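You operate a simulated robot arm through the tools that you are given. There is no shell and no other tool.

You run a simulated robot arm. Do the job below in one go: nothing can be reset, and whatever is moved stays where it is left.

## Task
Glue a stick across the board at each mark on the card.
Fine: one dab a mark; put the glue back in its cup.

The check looks at the end state, three seconds after you hand in, the way a careful person would. Anything else that was tipped, shoved, dropped, spilled or broken makes it a failure.

## Robot
A 6-joint arm with a two-finger parallel gripper, fixed in place. Base frame: the origin is at the foot of the arm, x ahead of it, y to its left, z up; the work surface is at about z = 0. Units: m, degrees, N and s.
With the tool pointing down near the work surface it reaches from about 0.14 to 0.58 m from the base axis. Its first joint turns from -66.0 to 66.0 degrees. Payload 2.1 kg.
The tool frame sits at the grasp point between the pads (the TCP): z along the fingers, y along the line on which they close. The tips reach 0.03 m beyond it. Largest opening 0.094 m; finger width 0.028, thickness 0.01; the body of the gripper, 0.05 by 0.096 m, starts 0.055 m behind the TCP.
Orientation is that of the tool frame in the base frame, as a unit quaternion [x, y, z, w]. With the fingers straight down and closing along the base's y, the tool's x points along the base's -x, its y along +y and its z along -z.

## Interface
- The arm moves only by the tool send_rows. Its argument "commands" is a list of rows, each an object (a shift or turn left out is 0, a gripper value left out holds the last) with "rotation": the turn, a rotation vector about the tool's x, y, z in units of 60 degrees (1.0 is 60 degrees), a list of three; "xyz": the shift along the tool's x, y, z in units of 500 mm (1.0 is 500 mm), a list of three; "claw": the finger opening in m, from 0 to 0.094. In form: [{"rotation": [rx, ry, rz], "xyz": [x, y, z], "claw": claw}, ...]. A call has 1 to 20 rows; each row is the pose to reach, as a shift and turn from the pose commanded when the call began, along the tool's axes at that moment. A call with a number of a shift or a turn outside -1 to 1 is refused whole. A row lasts 0.2 s, in which the tool goes at most 0.05 m and 8.6 degrees; a call with a longer step from one row to the next is refused whole, and so is a gripper value outside its range. Where a pose cannot be reached the arm comes as near as it can. A force on the tool above 60 N (or 10 N above the force at the start of the call, whichever is more), or a blocked arm, ends the call early, and 0.2 s more pass. The fingers move at their own pace (about 0.072 m/s each) and stop on an object; they squeeze with about 23 N. The grip force told is the motor's: it shows also when the fingers shut on nothing. Time passes only in rows, and 0.2 s behind the last, so rows that repeat a pose let the fingers close. The reply holds the time, the measured pose of the TCP, the force on the tool along the base axes, the opening and the grip force, in the units named above and with some noise, with the torque about the TCP (base axes, N m) and any sound that the robot's microphone picked up.
- Cameras (640 x 400 px; columns grow to the right, rows downward): "scene" is fixed at [0.0194, -0.3479, 0.4919]; the picture's right is [0.97, -0.22, 0.00], its down [-0.10, -0.43, -0.90] and it looks along [0.20, 0.87, -0.44] (base axes); focal length 295 px, centre (320, 200). "wrist" rides on the gripper at [0.076, 0.014, -0.103] in the tool frame; the picture's right is [-0.18, 0.98, 0.00], its down [-0.75, -0.14, -0.64] and it looks along [-0.63, -0.12, 0.77] (tool axes); focal length 243 px, centre (320, 200). There is no depth. A picture from a camera that has moved, and an enlarged one, comes with that camera's place and axes in the base frame and with its lens. The place of the scene camera against the robot may be out by one fixed shift of up to 0.012 m in any direction.
- grab_frame(camera): a new picture of that camera. The clock stands still meanwhile.
- inspect(camera, box): a new picture of the part [left, top, right, bottom] of that camera's present view, enlarged. The clock stands still meanwhile.
- hand_in(): hands the job in; it is judged then, once.

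Nothing tells you positions but the pictures and the camera data. Unless the task says otherwise, let go and move clear before handing in.

The tools are called as a command line: name --argument value ..., lists and objects as JSON in quotes. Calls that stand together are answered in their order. send_rows: Moves the arm, as the interface text tells. Its arguments: {"type":"object","properties":{"commands":{"type":"array","items":{"type":"object","properties":{"rotation":{"type":"array","items":{"type":"number"}},"xyz":{"type":"array","items":{"type":"number"}},"claw":{"type":"number"}}}}},"required":["commands"]} The other tools are called the same way: grab_frame (camera) takes a picture; inspect (camera, box) takes an enlarged picture of a part of a camera's view; hand_in () hands the job in.

At the start:

```text
t: 0.0
tool_pos: [0.2556, 0.1227, 0.3892]
orientation: [0.0, 1.0, 0.001, -0.001]
wrist_force: [-0.3, -0.3, 0.4]
wrist_torque: [0.0, -0.03, 0.04]
opening: 0.0943
finger_force: 0.1
```

scene: 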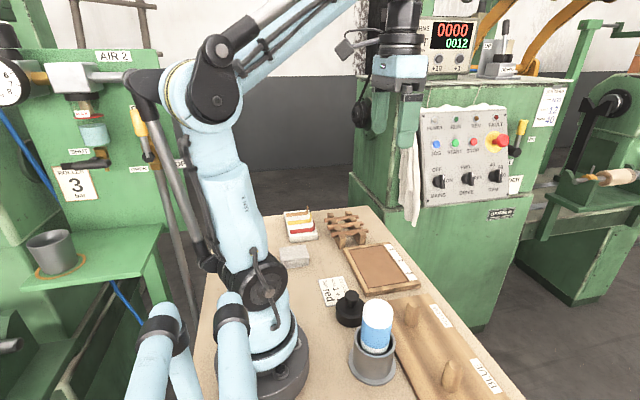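
wrist: 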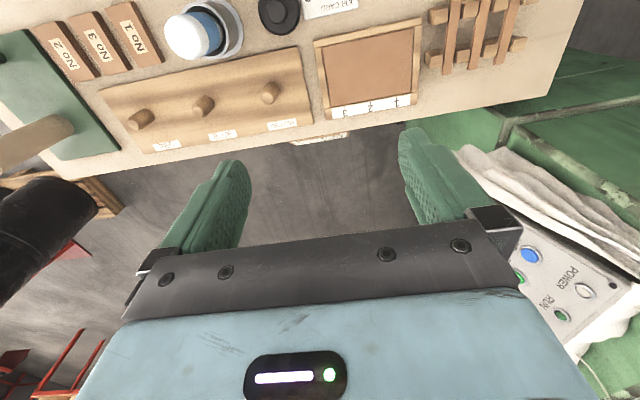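

I see a bench with a glue bottle in a grey cup, a small tray-like board with number labels, a rack of sticks, a peg board and a card. I'll look closer at each before moving.

inspect --camera "scene" --box '[270, 190, 430, 310]'

inspect --camera "scene" --box '[310, 270, 530, 400]'

inspect --camera "wrist" --box '[300, 0, 560, 150]'

inspect --camera "wrist" --box '[0, 0, 320, 180]'

```text
3.33 times, centred on (350, 250) of scene
camera zoom: at [0.0194, -0.3479, 0.4919], right [0.97, -0.22, 0.0], down [-0.1, -0.43, -0.9], along [0.2, 0.87, -0.44], focal length 984 px, centre (220, 33)
```

zoom: 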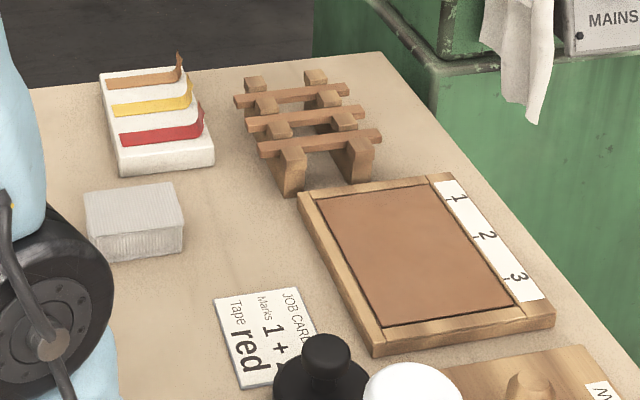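

```text
2.91 times, centred on (420, 335) of scene
camera zoom: at [0.0194, -0.3479, 0.4919], right [0.97, -0.22, 0.0], down [-0.1, -0.43, -0.9], along [0.2, 0.87, -0.44], focal length 859 px, centre (29, -193)
```

zoom: 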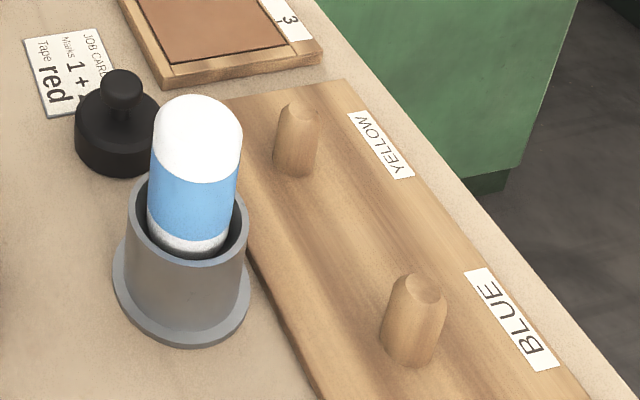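

```text
2.46 times, centred on (430, 75) of wrist
camera zoom: at [0.1797, 0.138, 0.4926], right [0.18, 0.98, 0.0], down [0.75, -0.14, 0.64], along [0.63, -0.12, -0.77], focal length 597 px, centre (49, 508)
```

zoom: 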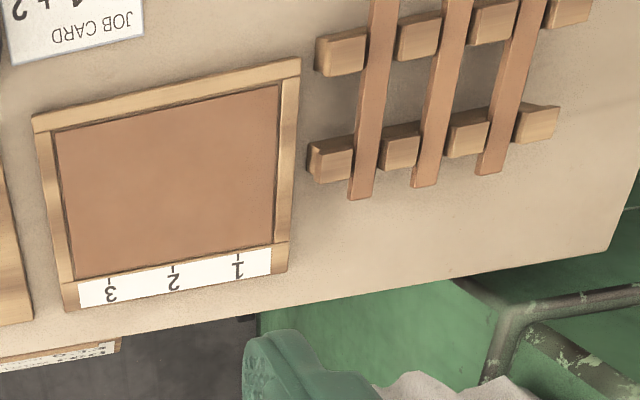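

```text
2.00 times, centred on (160, 90) of wrist
camera zoom: at [0.1797, 0.138, 0.4926], right [0.18, 0.98, 0.0], down [0.75, -0.14, 0.64], along [0.63, -0.12, -0.77], focal length 485 px, centre (640, 420)
```

zoom: 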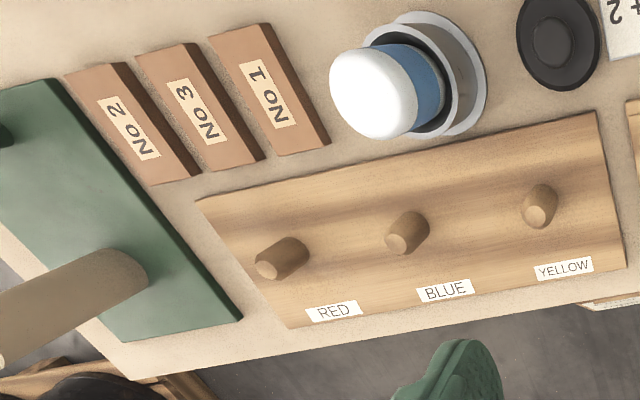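

The wrist camera sees the near part of the bench along its top edge, and the card is at about (0.18, 0.15). I'll pull the hand back and to both sides to read the card and survey everything from above.

send_rows --commands '[{"xyz": [0.07, 0, 0], "claw": 0.094}, {"xyz": [0.14, 0, 0]}, {"xyz": [0.14, 0, 0]}]'

grab_frame --camera "wrist"

inspect --camera "wrist" --box '[240, 0, 560, 160]'

```text
t: 0.8
tool_pos: [0.1868, 0.1236, 0.3902]
orientation: [0.0, 1.0, 0.001, -0.001]
wrist_force: [-0.5, 0.3, 1.5]
wrist_torque: [-0.04, -0.02, 0.01]
opening: 0.0942
finger_force: 0.1
```

```text
taken
camera wrist: at [0.1096, 0.1383, 0.4922], right [0.18, 0.98, 0.0], down [0.75, -0.14, 0.64], along [0.63, -0.12, -0.77], focal length 243 px, centre (320, 200)
```

wrist: 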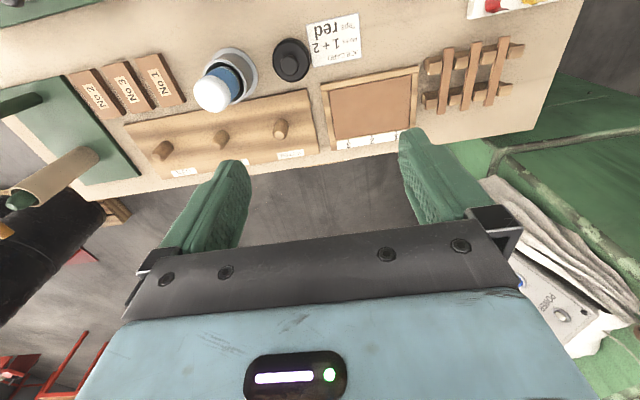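

```text
2.00 times, centred on (400, 80) of wrist
camera zoom: at [0.1096, 0.1383, 0.4922], right [0.18, 0.98, 0.0], down [0.75, -0.14, 0.64], along [0.63, -0.12, -0.77], focal length 485 px, centre (160, 440)
```

zoom: 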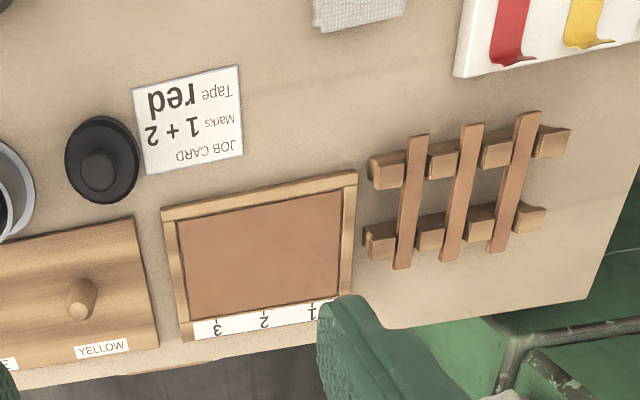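

The card reads "Marks 1 + 2", and the board is roughly axis-aligned: x 0.235–0.370, y 0.117–0.293, with mark 1 at y≈0.255 and mark 2 at y≈0.205. I'll move closer over the board and rack and zoom the scene camera to get the heights.

send_rows --commands '[{"xyz": [-0.06, 0.05, 0.05]}, {"xyz": [-0.12, 0.1, 0.1]}, {"xyz": [-0.18, 0.15, 0.16]}, {"xyz": [-0.22, 0.19, 0.22]}, {"xyz": [-0.25, 0.22, 0.3]}, {"xyz": [-0.25, 0.22, 0.36]}, {"xyz": [-0.25, 0.22, 0.36]}]'

grab_frame --camera "wrist"

inspect --camera "scene" --box '[320, 200, 430, 300]'

inspect --camera "scene" --box '[320, 195, 380, 250]'

```text
t: 2.4
tool_pos: [0.3104, 0.2333, 0.2092]
orientation: [-0.001, 1.0, 0.001, 0.0]
wrist_force: [0.3, -0.6, -0.5]
wrist_torque: [0.01, 0.02, 0.0]
opening: 0.0941
finger_force: 0.0
```

```text
taken
camera wrist: at [0.2342, 0.2472, 0.312], right [0.18, 0.98, 0.0], down [0.75, -0.14, 0.64], along [0.63, -0.12, -0.77], focal length 243 px, centre (320, 200)
```

wrist: 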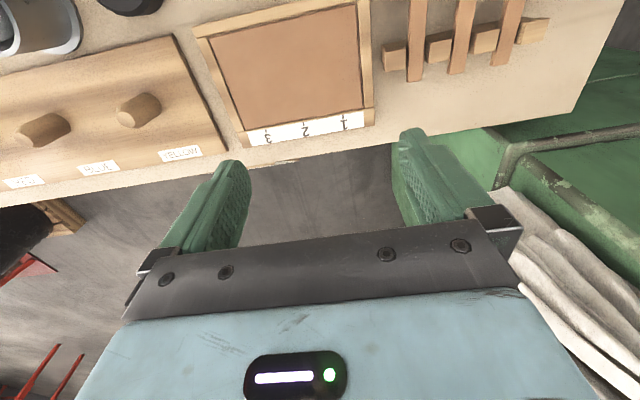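

```text
4.00 times, centred on (375, 250) of scene
camera zoom: at [0.0194, -0.3479, 0.4919], right [0.97, -0.22, 0.0], down [-0.1, -0.43, -0.9], along [0.2, 0.87, -0.44], focal length 1181 px, centre (100, 0)
```

zoom: 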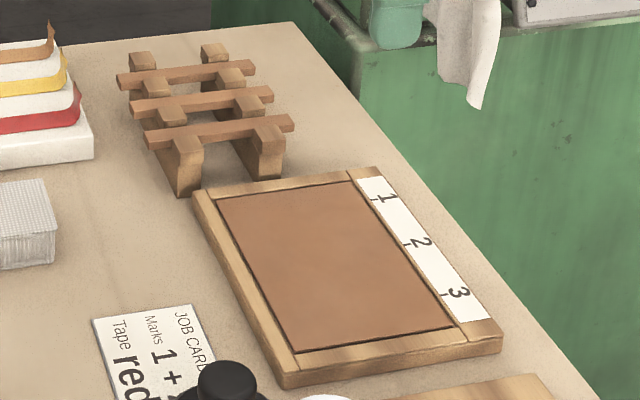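

```text
7.27 times, centred on (350, 222) of scene
camera zoom: at [0.0194, -0.3479, 0.4919], right [0.97, -0.22, 0.0], down [-0.1, -0.43, -0.9], along [0.2, 0.87, -0.44], focal length 2148 px, centre (102, 36)
```

zoom: 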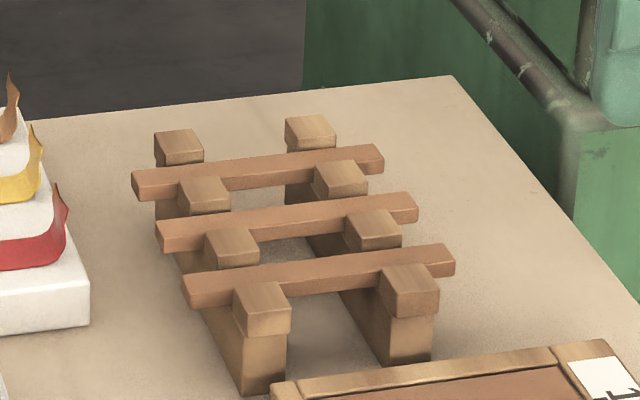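

I can see the rack's notched rails holding three sticks and the board's frame with its label strip. I'll zoom the wrist camera on the board and the rack to measure them.

inspect --camera "wrist" --box '[180, 0, 390, 150]'

inspect --camera "wrist" --box '[360, 0, 560, 125]'

inspect --camera "scene" --box '[340, 240, 430, 300]'

```text
2.67 times, centred on (285, 75) of wrist
camera zoom: at [0.2342, 0.2472, 0.312], right [0.18, 0.98, 0.0], down [0.75, -0.14, 0.64], along [0.63, -0.12, -0.77], focal length 647 px, centre (413, 533)
```

zoom: 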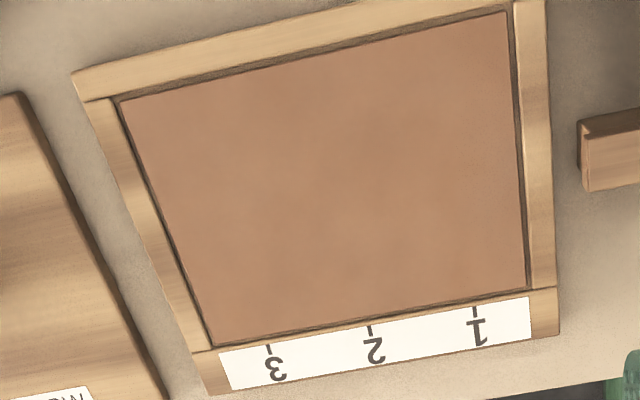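

```text
3.20 times, centred on (460, 62) of wrist
camera zoom: at [0.2342, 0.2472, 0.312], right [0.18, 0.98, 0.0], down [0.75, -0.14, 0.64], along [0.63, -0.12, -0.77], focal length 776 px, centre (-128, 640)
```

zoom: 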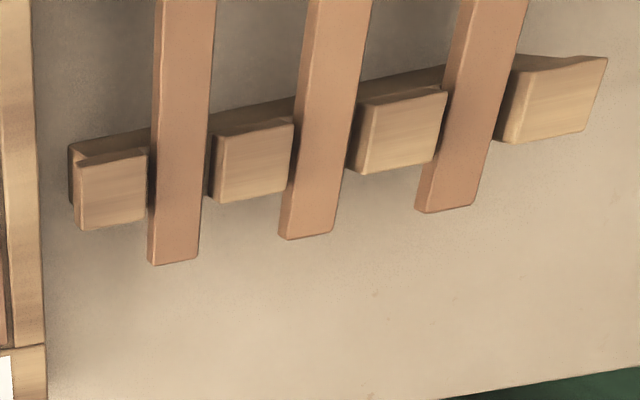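

```text
6.67 times, centred on (385, 270) of scene
camera zoom: at [0.0194, -0.3479, 0.4919], right [0.97, -0.22, 0.0], down [-0.1, -0.43, -0.9], along [0.2, 0.87, -0.44], focal length 1969 px, centre (-113, -267)
```

zoom: 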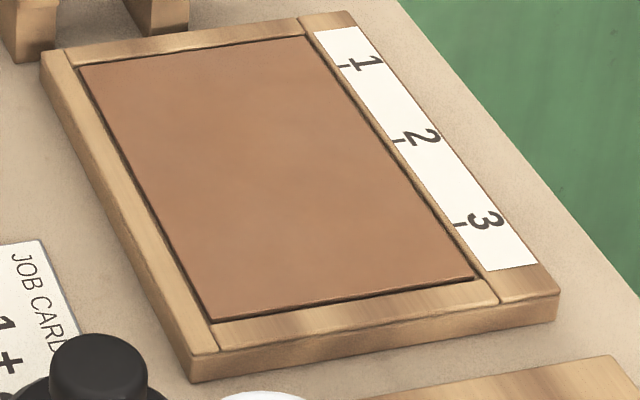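

The rack's stick nearest the board lies at y≈0.331 with its top about 0.035 up, and the glue bottle stands in its cup at about (0.185, -0.05). Next I'll zoom in on the bottle and the rest of the bench.

inspect --camera "scene" --box '[335, 285, 415, 390]'

inspect --camera "scene" --box '[270, 195, 390, 335]'

inspect --camera "wrist" --box '[0, 0, 210, 130]'

```text
3.81 times, centred on (375, 338) of scene
camera zoom: at [0.0194, -0.3479, 0.4919], right [0.97, -0.22, 0.0], down [-0.1, -0.43, -0.9], along [0.2, 0.87, -0.44], focal length 1125 px, centre (110, -324)
```

zoom: 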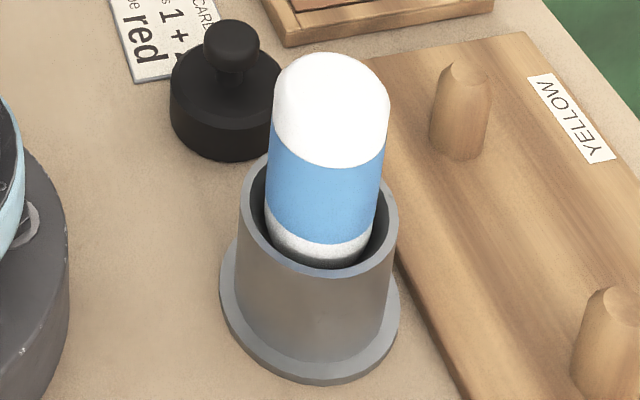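

```text
2.86 times, centred on (330, 265) of scene
camera zoom: at [0.0194, -0.3479, 0.4919], right [0.97, -0.22, 0.0], down [-0.1, -0.43, -0.9], along [0.2, 0.87, -0.44], focal length 844 px, centre (291, 14)
```

zoom: 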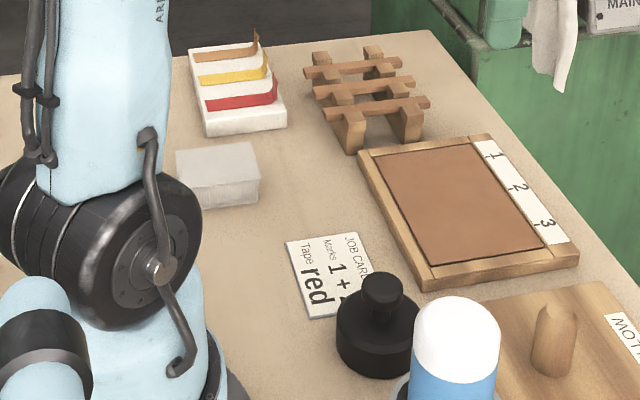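

```text
3.05 times, centred on (105, 65) of wrist
camera zoom: at [0.2342, 0.2472, 0.312], right [0.18, 0.98, 0.0], down [0.75, -0.14, 0.64], along [0.63, -0.12, -0.77], focal length 739 px, centre (975, 611)
```

zoom: 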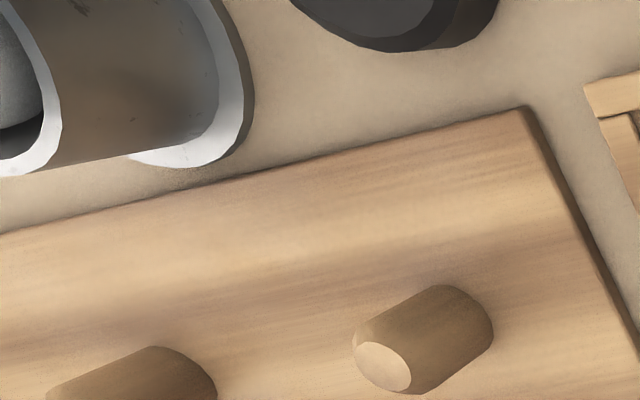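

The board's panel is about 0.10 m by 0.15 m inside its frame, with marks at y≈0.255, 0.2045 and 0.154, while the sticks are about 0.11 m long. I'll zoom hard on the board edges and a stick end to see if the panel is recessed and how thick things are.

inspect --camera "scene" --box '[362, 280, 392, 299]'

inspect --camera "scene" --box '[380, 240, 410, 259]'

inspect --camera "scene" --box '[400, 274, 430, 293]'

inspect --camera "scene" --box '[340, 225, 372, 247]'

```text
16.00 times, centred on (377, 290) of scene
camera zoom: at [0.0194, -0.3479, 0.4919], right [0.97, -0.22, 0.0], down [-0.1, -0.43, -0.9], along [0.2, 0.87, -0.44], focal length 4725 px, centre (-592, -1232)
```

zoom: 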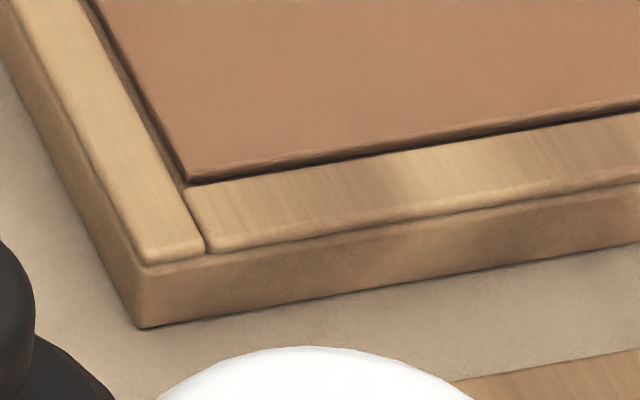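

```text
16.00 times, centred on (395, 250) of scene
camera zoom: at [0.0194, -0.3479, 0.4919], right [0.97, -0.22, 0.0], down [-0.1, -0.43, -0.9], along [0.2, 0.87, -0.44], focal length 4725 px, centre (-880, -592)
```

zoom: 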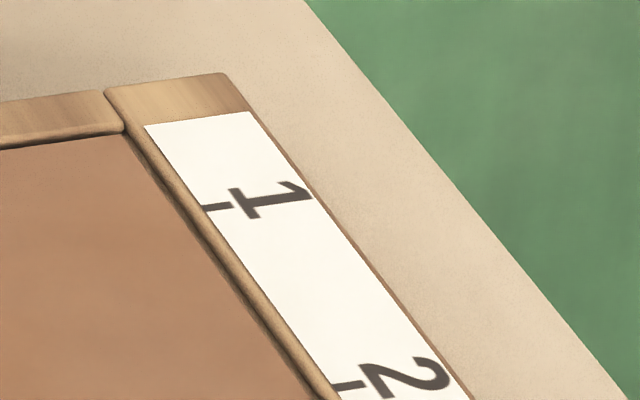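

```text
16.00 times, centred on (415, 284) of scene
camera zoom: at [0.0194, -0.3479, 0.4919], right [0.97, -0.22, 0.0], down [-0.1, -0.43, -0.9], along [0.2, 0.87, -0.44], focal length 4725 px, centre (-1200, -1136)
```

zoom: 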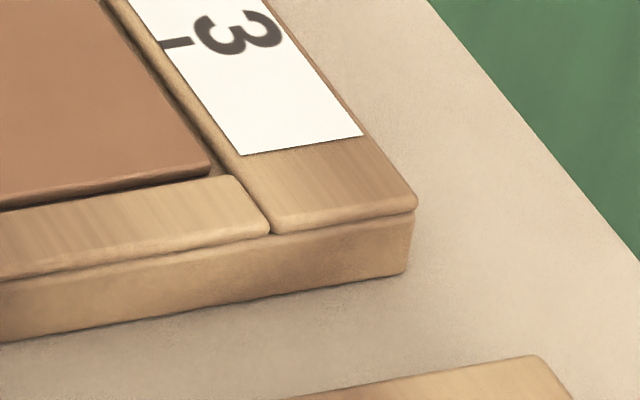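

```text
16.00 times, centred on (356, 236) of scene
camera zoom: at [0.0194, -0.3479, 0.4919], right [0.97, -0.22, 0.0], down [-0.1, -0.43, -0.9], along [0.2, 0.87, -0.44], focal length 4725 px, centre (-256, -376)
```

zoom: 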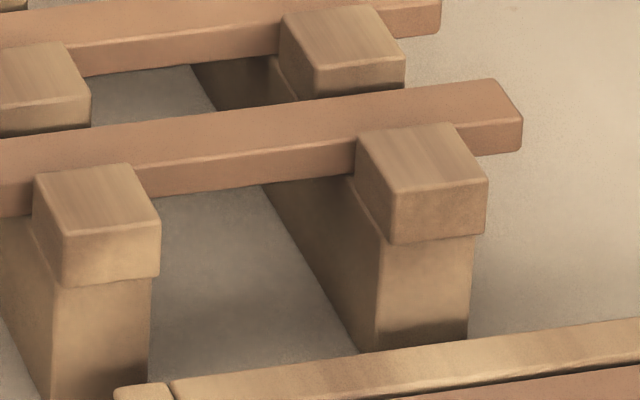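

The panel appears to sit about flush in the frame with a small gap around it. I'll zoom the wrist camera on its corners and the sticks to be sure.

inspect --camera "wrist" --box '[205, 22, 245, 47]'

inspect --camera "wrist" --box '[350, 90, 390, 115]'

inspect --camera "wrist" --box '[240, 95, 280, 120]'

```text
16.00 times, centred on (225, 34) of wrist
camera zoom: at [0.2342, 0.2472, 0.312], right [0.18, 0.98, 0.0], down [0.75, -0.14, 0.64], along [0.63, -0.12, -0.77], focal length 3882 px, centre (1840, 2848)
```

zoom: 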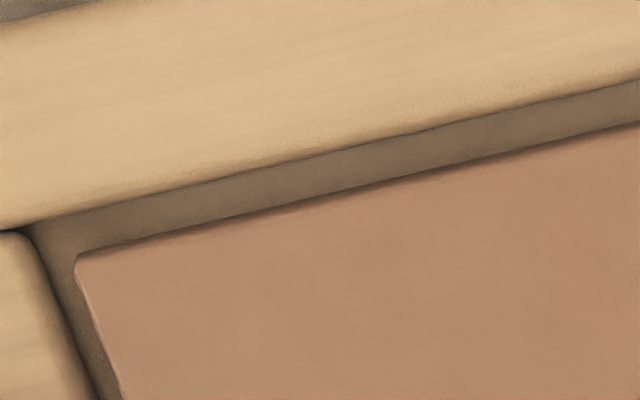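

```text
16.00 times, centred on (370, 102) of wrist
camera zoom: at [0.2342, 0.2472, 0.312], right [0.18, 0.98, 0.0], down [0.75, -0.14, 0.64], along [0.63, -0.12, -0.77], focal length 3882 px, centre (-480, 1760)
```

zoom: 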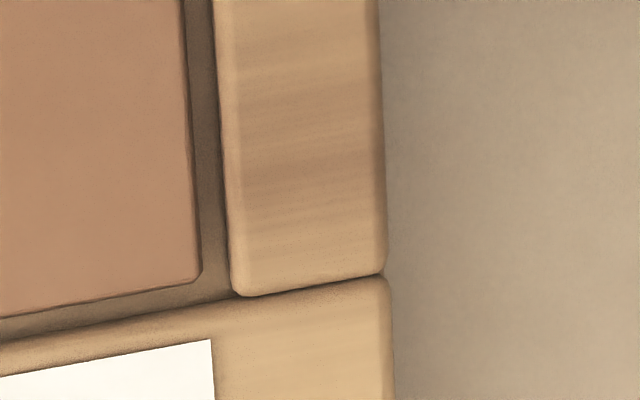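

```text
16.00 times, centred on (260, 108) of wrist
camera zoom: at [0.2342, 0.2472, 0.312], right [0.18, 0.98, 0.0], down [0.75, -0.14, 0.64], along [0.63, -0.12, -0.77], focal length 3882 px, centre (1280, 1680)
```

zoom: 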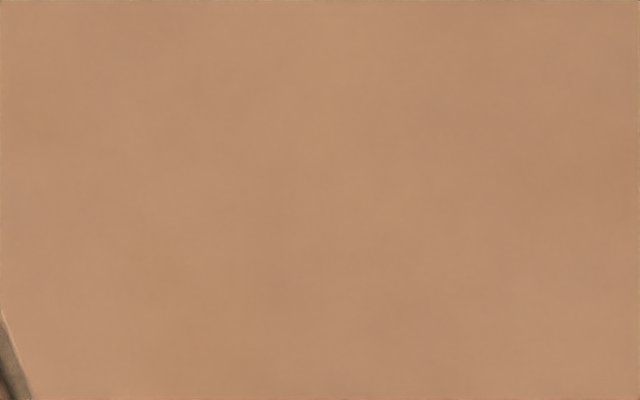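

The board is a flat plate lying in a jig frame with a 2–3 mm gap, nearly flush with the rails, and the sticks just span it. Now I'll go over the glue bottle to locate it precisely.

send_rows --commands '[{"xyz": [0.0, -0.03, -0.08]}, {"xyz": [0.03, -0.1, -0.14]}, {"xyz": [0.06, -0.18, -0.18]}, {"xyz": [0.1, -0.26, -0.18]}, {"xyz": [0.14, -0.34, -0.18]}, {"xyz": [0.18, -0.42, -0.18]}, {"xyz": [0.2, -0.5, -0.18]}, {"xyz": [0.21, -0.56, -0.18]}, {"xyz": [0.21, -0.56, -0.18]}]'

grab_frame --camera "wrist"

grab_frame --camera "scene"

```text
t: 4.4
tool_pos: [0.2043, -0.0462, 0.3014]
orientation: [0.0, 1.0, 0.0, 0.001]
wrist_force: [-0.6, -0.4, 0.2]
wrist_torque: [-0.01, -0.03, -0.02]
opening: 0.0938
finger_force: 0.0
```

```text
taken
camera wrist: at [0.1292, -0.0326, 0.4039], right [0.18, 0.98, 0.0], down [0.75, -0.14, 0.64], along [0.63, -0.12, -0.77], focal length 243 px, centre (320, 200)
```

wrist: 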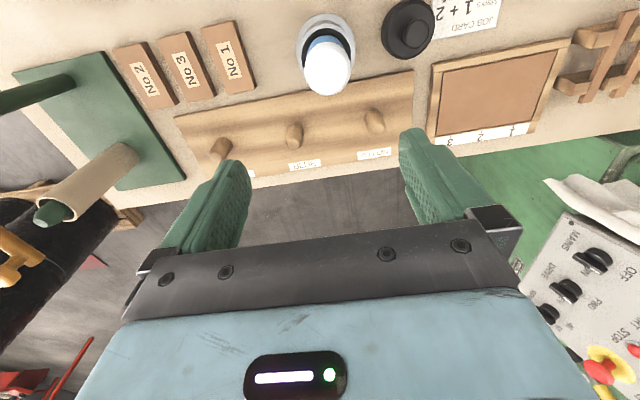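

```text
taken
```

scene: 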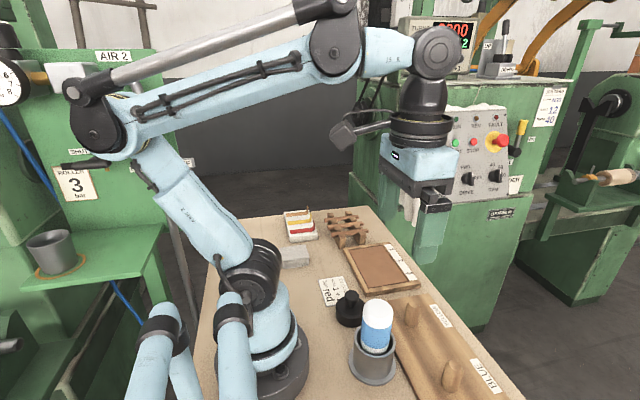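

The bottle sits in its cup just ahead of the camera here. I'll zoom in to get its axis, top height and cup position.

inspect --camera "wrist" --box '[270, 0, 390, 110]'

inspect --camera "scene" --box '[340, 285, 410, 395]'

```text
3.64 times, centred on (330, 55) of wrist
camera zoom: at [0.1292, -0.0326, 0.4039], right [0.18, 0.98, 0.0], down [0.75, -0.14, 0.64], along [0.63, -0.12, -0.77], focal length 882 px, centre (284, 727)
```

zoom: 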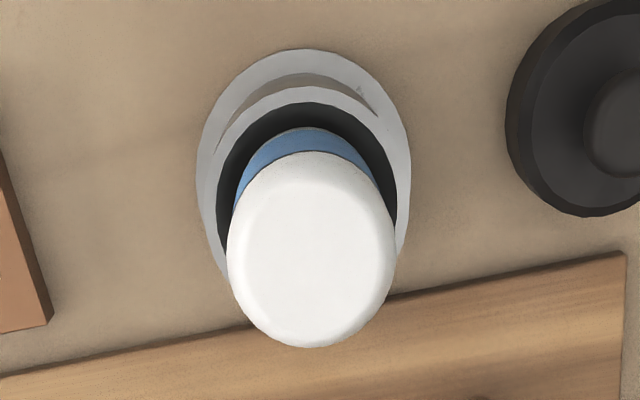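

```text
3.64 times, centred on (375, 340) of scene
camera zoom: at [0.0193, -0.3479, 0.4919], right [0.97, -0.22, 0.0], down [-0.1, -0.43, -0.9], along [0.2, 0.87, -0.44], focal length 1074 px, centre (120, -309)
```

zoom: 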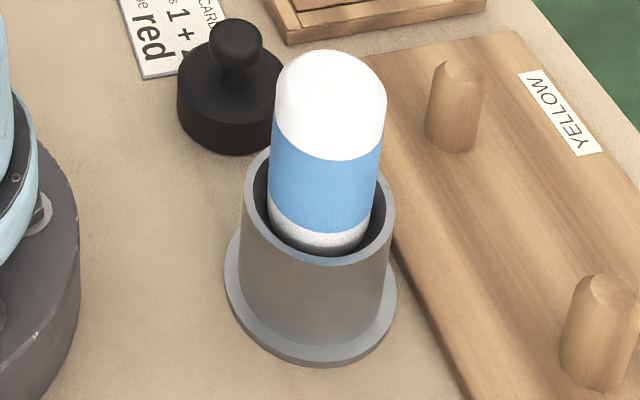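

The bottle stands upright at about (0.186, -0.035), about 0.047 m across with its top near z 0.148, and the cup rim is near z 0.06. I'll lower to just above it and check the centring between the fingers.

send_rows --commands '[{"xyz": [0.018, 0.01, 0.06], "claw": 0.094}, {"xyz": [0.0366, 0.0216, 0.12]}, {"xyz": [0.0366, 0.0216, 0.18]}, {"xyz": [0.0366, 0.0216, 0.2]}, {"xyz": [0.0366, 0.0216, 0.2]}]'

grab_frame --camera "wrist"

inspect --camera "scene" --box '[320, 230, 440, 390]'

```text
t: 5.6
tool_pos: [0.1877, -0.0345, 0.2001]
orientation: [-0.001, 1.0, 0.001, 0.0]
wrist_force: [-0.2, -0.4, 1.1]
wrist_torque: [-0.02, -0.01, 0.0]
opening: 0.094
finger_force: 0.0
```

```text
taken
camera wrist: at [0.1113, -0.0211, 0.3025], right [0.18, 0.98, 0.0], down [0.75, -0.14, 0.64], along [0.63, -0.12, -0.77], focal length 243 px, centre (320, 200)
```

wrist: 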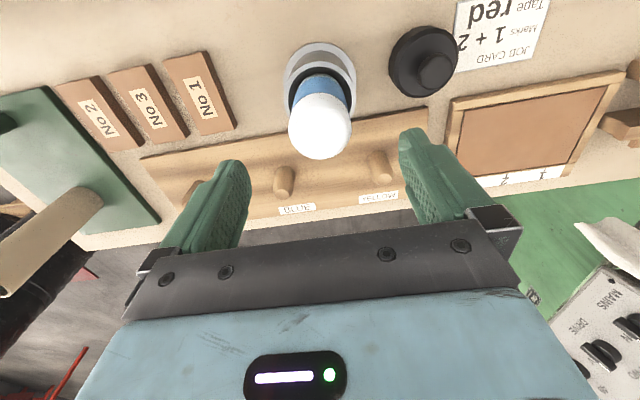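

```text
2.50 times, centred on (380, 310) of scene
camera zoom: at [0.0194, -0.3479, 0.4919], right [0.97, -0.22, 0.0], down [-0.1, -0.43, -0.9], along [0.2, 0.87, -0.44], focal length 738 px, centre (170, -75)
```

zoom: 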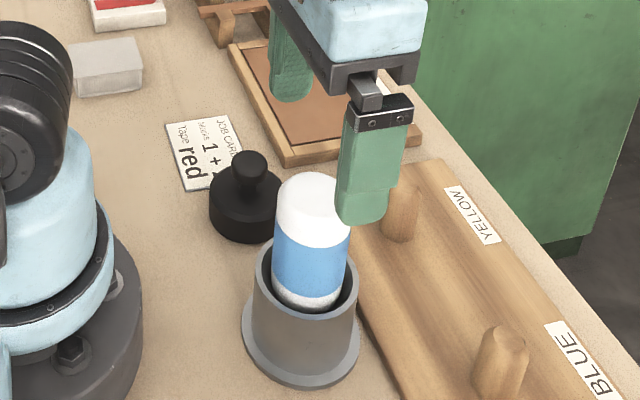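

The bottle is centred between the fingers in y. I'll zoom in to check the x alignment before descending.

inspect --camera "wrist" --box '[265, 25, 375, 170]'

inspect --camera "wrist" --box '[180, 90, 460, 250]'

```text
2.76 times, centred on (320, 98) of wrist
camera zoom: at [0.1113, -0.0211, 0.3025], right [0.18, 0.98, 0.0], down [0.75, -0.14, 0.64], along [0.63, -0.12, -0.77], focal length 669 px, centre (320, 483)
```

zoom: 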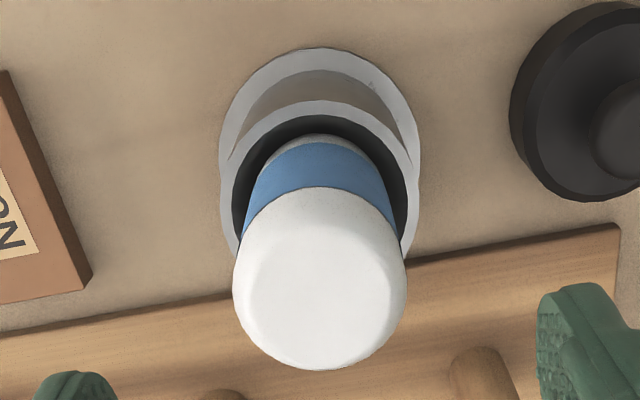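

```text
2.29 times, centred on (320, 170) of wrist
camera zoom: at [0.1113, -0.0211, 0.3025], right [0.18, 0.98, 0.0], down [0.75, -0.14, 0.64], along [0.63, -0.12, -0.77], focal length 555 px, centre (320, 269)
```

zoom: 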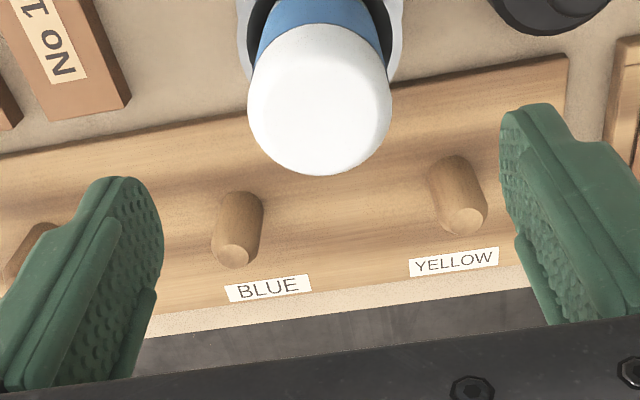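

Bottle and cup axes agree at x≈0.185, y≈-0.035. I'll descend to TCP z≈0.108, which puts the tips above the cup rim and the palm above the cap, then check before closing.

send_rows --commands '[{"xyz": [0.005, -0.001, 0.04]}, {"xyz": [0.005, -0.001, 0.08]}, {"xyz": [0.005, -0.001, 0.12]}, {"xyz": [0.005, -0.001, 0.155]}, {"xyz": [0.005, -0.001, 0.184]}, {"xyz": [0.005, -0.001, 0.184]}]'

grab_frame --camera "wrist"

inspect --camera "scene" --box '[320, 230, 440, 390]'

```text
t: 7.0
tool_pos: [0.1837, -0.0359, 0.1078]
orientation: [0.0, 1.0, 0.001, -0.001]
wrist_force: [0.3, 0.0, -0.2]
wrist_torque: [0.0, 0.0, 0.01]
opening: 0.094
finger_force: 0.1
```

```text
taken
camera wrist: at [0.1086, -0.0217, 0.21], right [0.18, 0.98, 0.0], down [0.75, -0.14, 0.64], along [0.63, -0.12, -0.77], focal length 243 px, centre (320, 200)
```

wrist: 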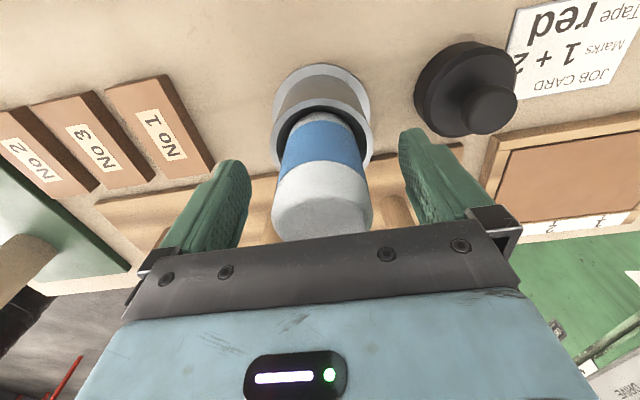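

```text
2.50 times, centred on (380, 310) of scene
camera zoom: at [0.0194, -0.3479, 0.4919], right [0.97, -0.22, 0.0], down [-0.1, -0.43, -0.9], along [0.2, 0.87, -0.44], focal length 738 px, centre (170, -75)
```

zoom: 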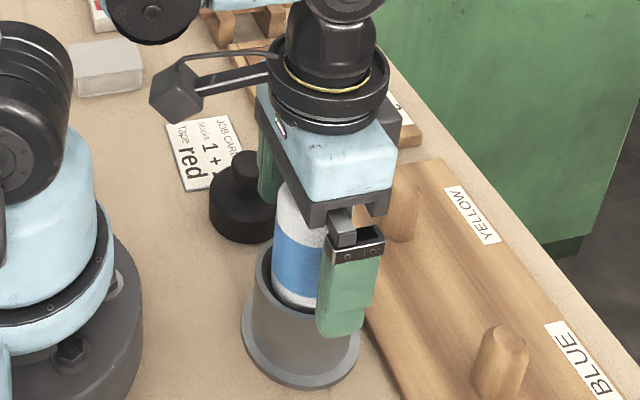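

The fingers straddle the bottle evenly and nothing is touching. Closing on it now.

send_rows --commands '[{"claw": 0.06}, {"claw": 0.03}, {"claw": 0.03}, {"claw": 0.03}]'

grab_frame --camera "wrist"

```text
t: 8.0
tool_pos: [0.1858, -0.0349, 0.1073]
orientation: [0.0, 1.0, 0.001, 0.001]
wrist_force: [-2.3, 2.5, 3.7]
wrist_torque: [0.16, 0.02, 0.05]
opening: 0.0488
finger_force: 22.8
```

```text
taken
camera wrist: at [0.1086, -0.0216, 0.2103], right [0.18, 0.98, 0.0], down [0.75, -0.14, 0.64], along [0.63, -0.12, -0.77], focal length 243 px, centre (320, 200)
```

wrist: 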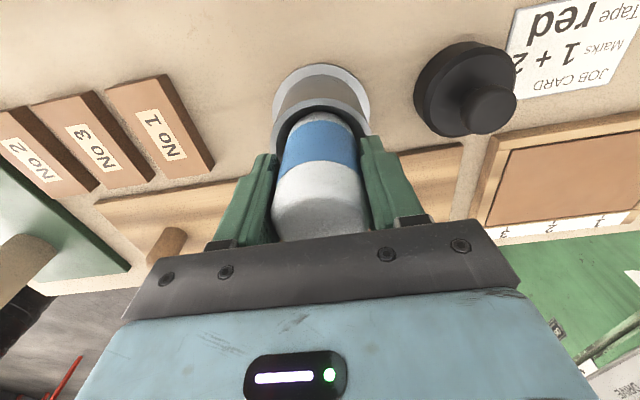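

The bottle is gripped at 0.049 m. Lifting it straight up out of the cup, then I'll look at its lower end.

send_rows --commands '[{"xyz": [0, 0, -0.02]}, {"xyz": [0, 0, -0.06]}, {"xyz": [0, 0, -0.11]}, {"xyz": [0, 0, -0.17]}, {"xyz": [0, 0, -0.23]}, {"xyz": [0, 0, -0.23]}]'

grab_frame --camera "scene"

inspect --camera "scene" --box '[320, 200, 440, 390]'

grab_frame --camera "wrist"

```text
t: 9.4
tool_pos: [0.1838, -0.0345, 0.2215]
orientation: [0.0, 1.0, 0.001, -0.001]
wrist_force: [0.1, 0.5, -0.5]
wrist_torque: [0.01, 0.01, -0.01]
opening: 0.0488
finger_force: 23.4
```

```text
taken
```

scene: 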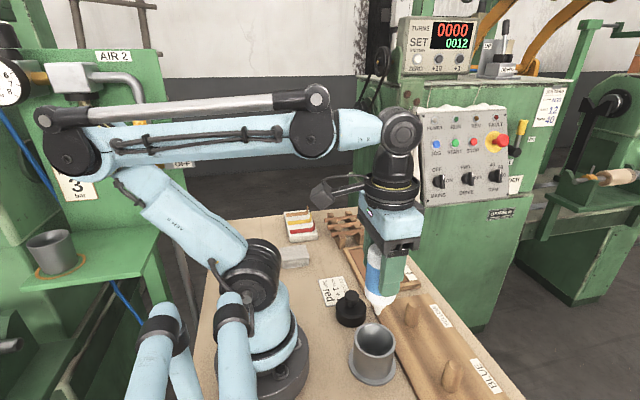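

```text
2.11 times, centred on (380, 295) of scene
camera zoom: at [0.0194, -0.3479, 0.4919], right [0.97, -0.22, 0.0], down [-0.1, -0.43, -0.9], along [0.2, 0.87, -0.44], focal length 622 px, centre (194, 0)
```

zoom: 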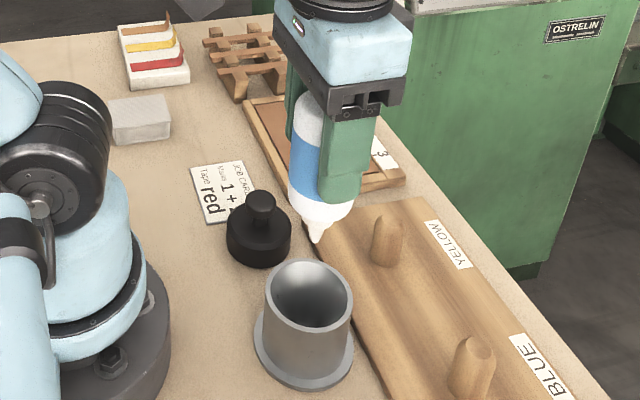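

```text
taken
camera wrist: at [0.108, -0.022, 0.3247], right [0.18, 0.98, 0.0], down [0.75, -0.14, 0.64], along [0.63, -0.12, -0.77], focal length 243 px, centre (320, 200)
```

wrist: 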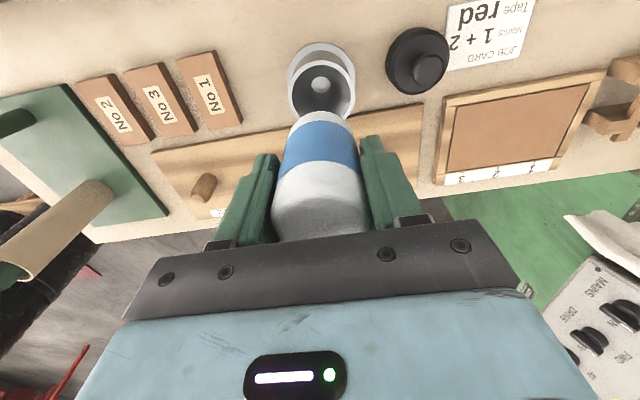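

The bottle has a conical nozzle pointing down, its tip about 0.10 m below the TCP. I'll carry it over mark 1 at (0.2965, 0.255) at safe height.

send_rows --commands '[{"xyz": [-0.015, 0.04, 0]}, {"xyz": [-0.04, 0.11, 0]}, {"xyz": [-0.07, 0.19, 0]}, {"xyz": [-0.1, 0.27, 0]}, {"xyz": [-0.13, 0.35, 0]}, {"xyz": [-0.16, 0.43, 0]}, {"xyz": [-0.19, 0.505, 0]}, {"xyz": [-0.215, 0.56, 0]}, {"xyz": [-0.2234, 0.584, 0]}, {"xyz": [-0.2234, 0.584, 0]}, {"xyz": [-0.2234, 0.584, 0]}]'

grab_frame --camera "scene"

inspect --camera "scene" --box '[330, 180, 430, 300]'

grab_frame --camera "wrist"

```text
t: 11.8
tool_pos: [0.2962, 0.2566, 0.2231]
orientation: [0.0, 1.0, 0.001, 0.0]
wrist_force: [1.1, -0.3, -1.0]
wrist_torque: [-0.01, 0.0, -0.01]
opening: 0.0489
finger_force: 23.4
```

```text
taken
```

scene: 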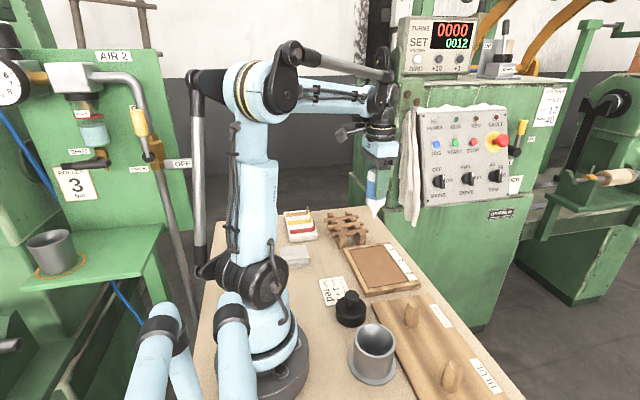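

```text
3.33 times, centred on (380, 240) of scene
camera zoom: at [0.0194, -0.3479, 0.4919], right [0.97, -0.22, 0.0], down [-0.1, -0.43, -0.9], along [0.2, 0.87, -0.44], focal length 984 px, centre (120, 67)
```

zoom: 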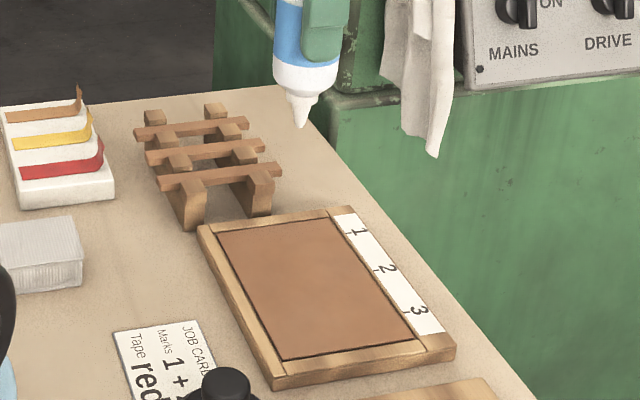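

```text
taken
camera wrist: at [0.2204, 0.2702, 0.3251], right [0.18, 0.98, 0.0], down [0.75, -0.14, 0.64], along [0.63, -0.12, -0.77], focal length 243 px, centre (320, 200)
```

wrist: 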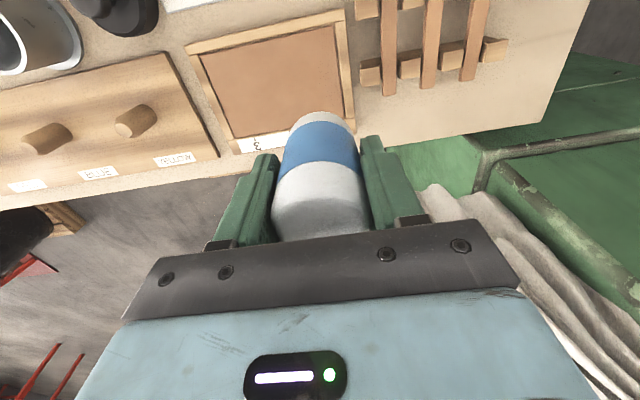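

The nozzle is over the mark-1 line, its tip near z 0.12. I'll lower to about 1.5 cm above the board and look.

send_rows --commands '[{"xyz": [0, 0, 0.04]}, {"xyz": [0, 0, 0.09]}, {"xyz": [0, 0, 0.14]}, {"xyz": [0, 0, 0.175]}, {"xyz": [0, 0, 0.19]}, {"xyz": [0, 0, 0.19]}, {"xyz": [0, 0, 0.19]}]'

inspect --camera "scene" --box '[340, 210, 420, 270]'

grab_frame --camera "wrist"

```text
t: 13.4
tool_pos: [0.2962, 0.2564, 0.1288]
orientation: [0.001, 1.0, 0.002, 0.0]
wrist_force: [-0.2, 0.0, -0.9]
wrist_torque: [0.03, 0.01, 0.0]
opening: 0.0486
finger_force: 22.9
```

```text
6.67 times, centred on (380, 240) of scene
camera zoom: at [0.0194, -0.3479, 0.4919], right [0.97, -0.22, 0.0], down [-0.1, -0.43, -0.9], along [0.2, 0.87, -0.44], focal length 1969 px, centre (-80, -67)
```

zoom: 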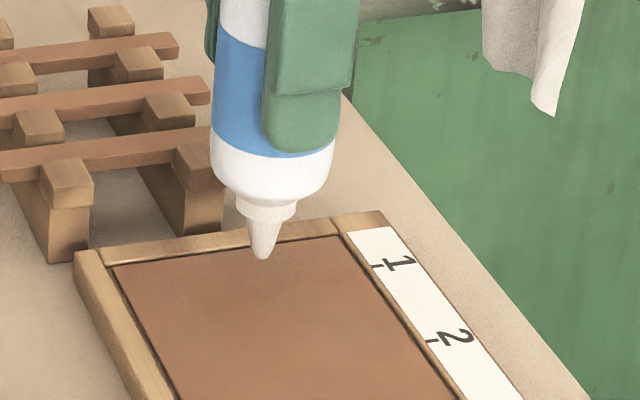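

```text
taken
camera wrist: at [0.221, 0.2704, 0.2307], right [0.18, 0.98, 0.0], down [0.75, -0.14, 0.64], along [0.63, -0.12, -0.77], focal length 243 px, centre (320, 200)
```

wrist: 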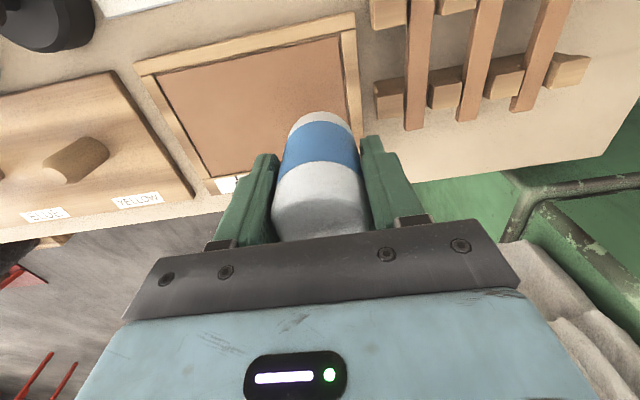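

The tip hangs roughly 13 mm above the board on the mark-1 line. I'll step down gently, watching the force and the picture.

send_rows --commands '[{"xyz": [0, 0, 0.006]}, {"xyz": [0, 0, 0.012]}, {"xyz": [0, 0, 0.012]}]'

inspect --camera "scene" --box '[355, 225, 405, 260]'

```text
t: 14.2
tool_pos: [0.2965, 0.257, 0.1221]
orientation: [0.0, 1.0, 0.001, 0.0]
wrist_force: [0.6, -0.1, -1.6]
wrist_torque: [-0.02, -0.01, -0.02]
opening: 0.049
finger_force: 23.1
```

```text
11.43 times, centred on (380, 242) of scene
camera zoom: at [0.0194, -0.3479, 0.4919], right [0.97, -0.22, 0.0], down [-0.1, -0.43, -0.9], along [0.2, 0.87, -0.44], focal length 3375 px, centre (-366, -286)
```

zoom: 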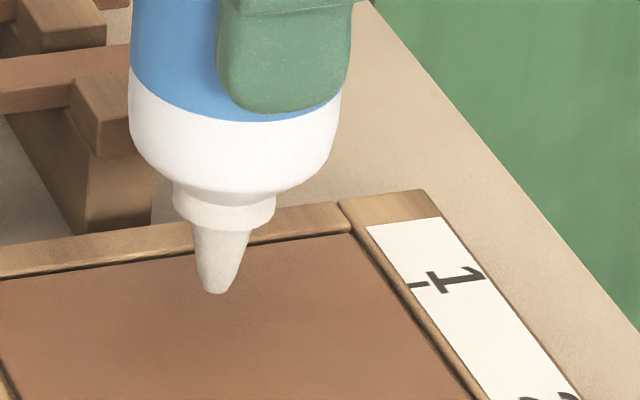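

No contact yet. Continuing down in small steps.

send_rows --commands '[{"xyz": [0, 0, 0.004]}, {"xyz": [0, 0, 0.006]}, {"xyz": [0, 0, 0.006]}]'

inspect --camera "scene" --box '[355, 225, 405, 260]'

```text
t: 15.0
tool_pos: [0.2973, 0.2566, 0.1188]
orientation: [0.001, 1.0, 0.0, 0.0]
wrist_force: [1.3, 0.7, -1.6]
wrist_torque: [-0.02, -0.02, 0.0]
opening: 0.0489
finger_force: 22.9
```

```text
11.43 times, centred on (380, 242) of scene
camera zoom: at [0.0194, -0.3479, 0.4919], right [0.97, -0.22, 0.0], down [-0.1, -0.43, -0.9], along [0.2, 0.87, -0.44], focal length 3375 px, centre (-366, -286)
```

zoom: 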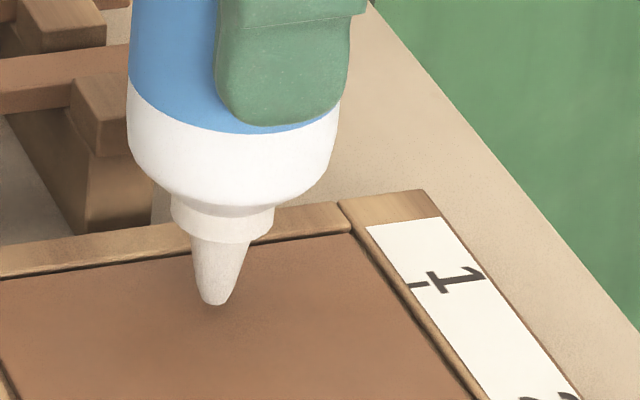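

The tip is nearly on the board, right at the line of mark 1. Two more millimetres with a force check.

send_rows --commands '[{"xyz": [0, 0, 0.002]}, {"xyz": [0, 0, 0.003]}, {"xyz": [0, 0, 0.003]}]'

inspect --camera "scene" --box '[360, 235, 390, 254]'

```text
t: 15.8
tool_pos: [0.2961, 0.2566, 0.1179]
orientation: [0.0, 1.0, 0.001, 0.0]
wrist_force: [0.6, 0.6, -1.6]
wrist_torque: [0.03, -0.03, -0.04]
opening: 0.0486
finger_force: 23.1
```

```text
16.00 times, centred on (375, 244) of scene
camera zoom: at [0.0194, -0.3479, 0.4919], right [0.97, -0.22, 0.0], down [-0.1, -0.43, -0.9], along [0.2, 0.87, -0.44], focal length 4725 px, centre (-560, -512)
```

zoom: 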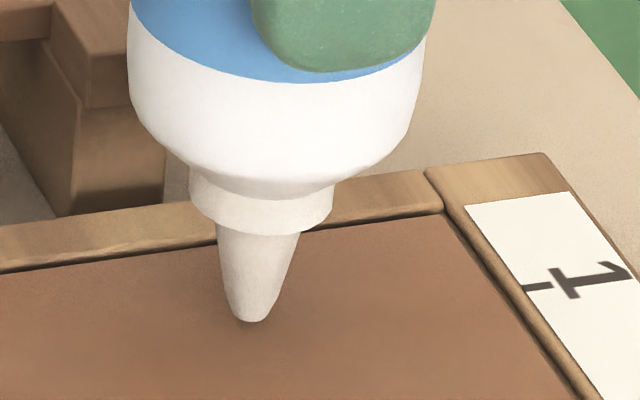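

send_rows --commands '[{"xyz": [0, 0, 0.002]}, {"xyz": [0, 0, 0.003]}, {"xyz": [0, 0, 0.003]}]'

inspect --camera "scene" --box '[360, 235, 390, 254]'

```text
t: 16.6
tool_pos: [0.2979, 0.2577, 0.1163]
orientation: [0.0, 1.0, 0.001, 0.0]
wrist_force: [-0.3, -0.4, -0.9]
wrist_torque: [0.0, 0.0, 0.01]
opening: 0.0487
finger_force: 22.7
```

```text
16.00 times, centred on (375, 244) of scene
camera zoom: at [0.0194, -0.3479, 0.4919], right [0.97, -0.22, 0.0], down [-0.1, -0.43, -0.9], along [0.2, 0.87, -0.44], focal length 4725 px, centre (-560, -512)
```

zoom: 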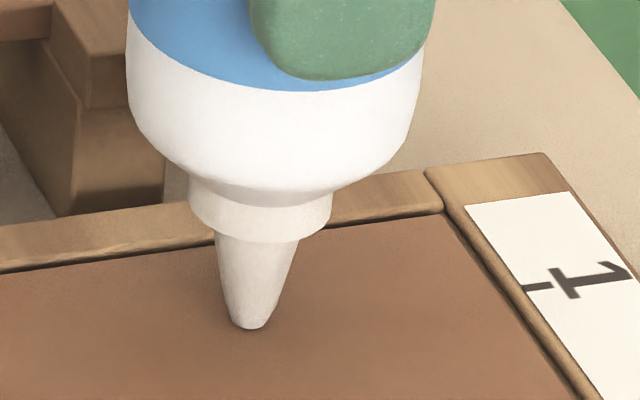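

send_rows --commands '[{"xyz": [0, 0, 0.002]}, {"xyz": [0, 0, 0.003]}, {"xyz": [0, 0, 0.003]}]'

inspect --camera "scene" --box '[360, 235, 390, 254]'

```text
t: 17.4
tool_pos: [0.2961, 0.2573, 0.1146]
orientation: [0.0, 1.0, 0.0, 0.0]
wrist_force: [0.8, 1.5, 15.9]
wrist_torque: [0.08, -0.12, -0.03]
opening: 0.0489
finger_force: 23.0
```

```text
16.00 times, centred on (375, 244) of scene
camera zoom: at [0.0193, -0.3479, 0.4919], right [0.97, -0.22, 0.0], down [-0.1, -0.43, -0.9], along [0.2, 0.87, -0.44], focal length 4725 px, centre (-560, -512)
```

zoom: 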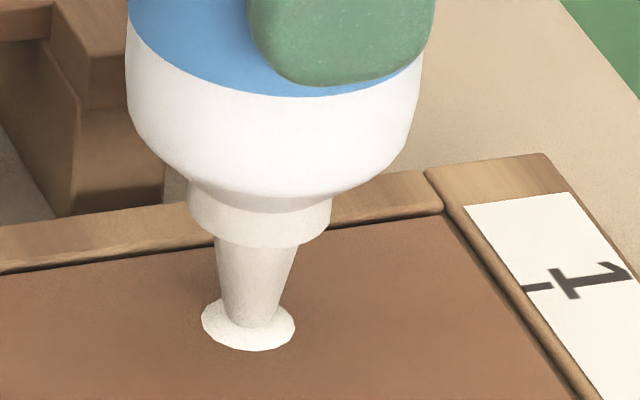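

A dab of glue formed on contact at mark 1. Lifting straight up at once, then moving 50.5 mm over to mark 2.

send_rows --commands '[{"xyz": [0, 0, -0.02]}, {"xyz": [0, 0, -0.06]}, {"xyz": [0, 0, -0.1]}, {"xyz": [0, 0, -0.1]}]'

inspect --camera "scene" --box '[340, 215, 420, 275]'

```text
t: 18.4
tool_pos: [0.2951, 0.2573, 0.1639]
orientation: [-0.001, 1.0, 0.001, 0.0]
wrist_force: [-0.3, 1.1, -1.1]
wrist_torque: [-0.01, 0.0, 0.01]
opening: 0.0485
finger_force: 22.7
```

```text
6.67 times, centred on (380, 245) of scene
camera zoom: at [0.0194, -0.3479, 0.4919], right [0.97, -0.22, 0.0], down [-0.1, -0.43, -0.9], along [0.2, 0.87, -0.44], focal length 1969 px, centre (-80, -100)
```

zoom: 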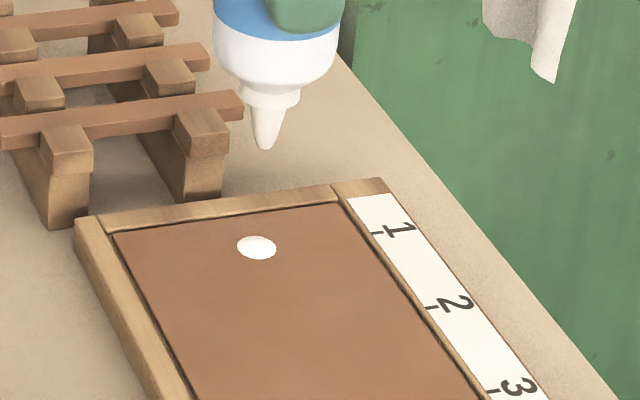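

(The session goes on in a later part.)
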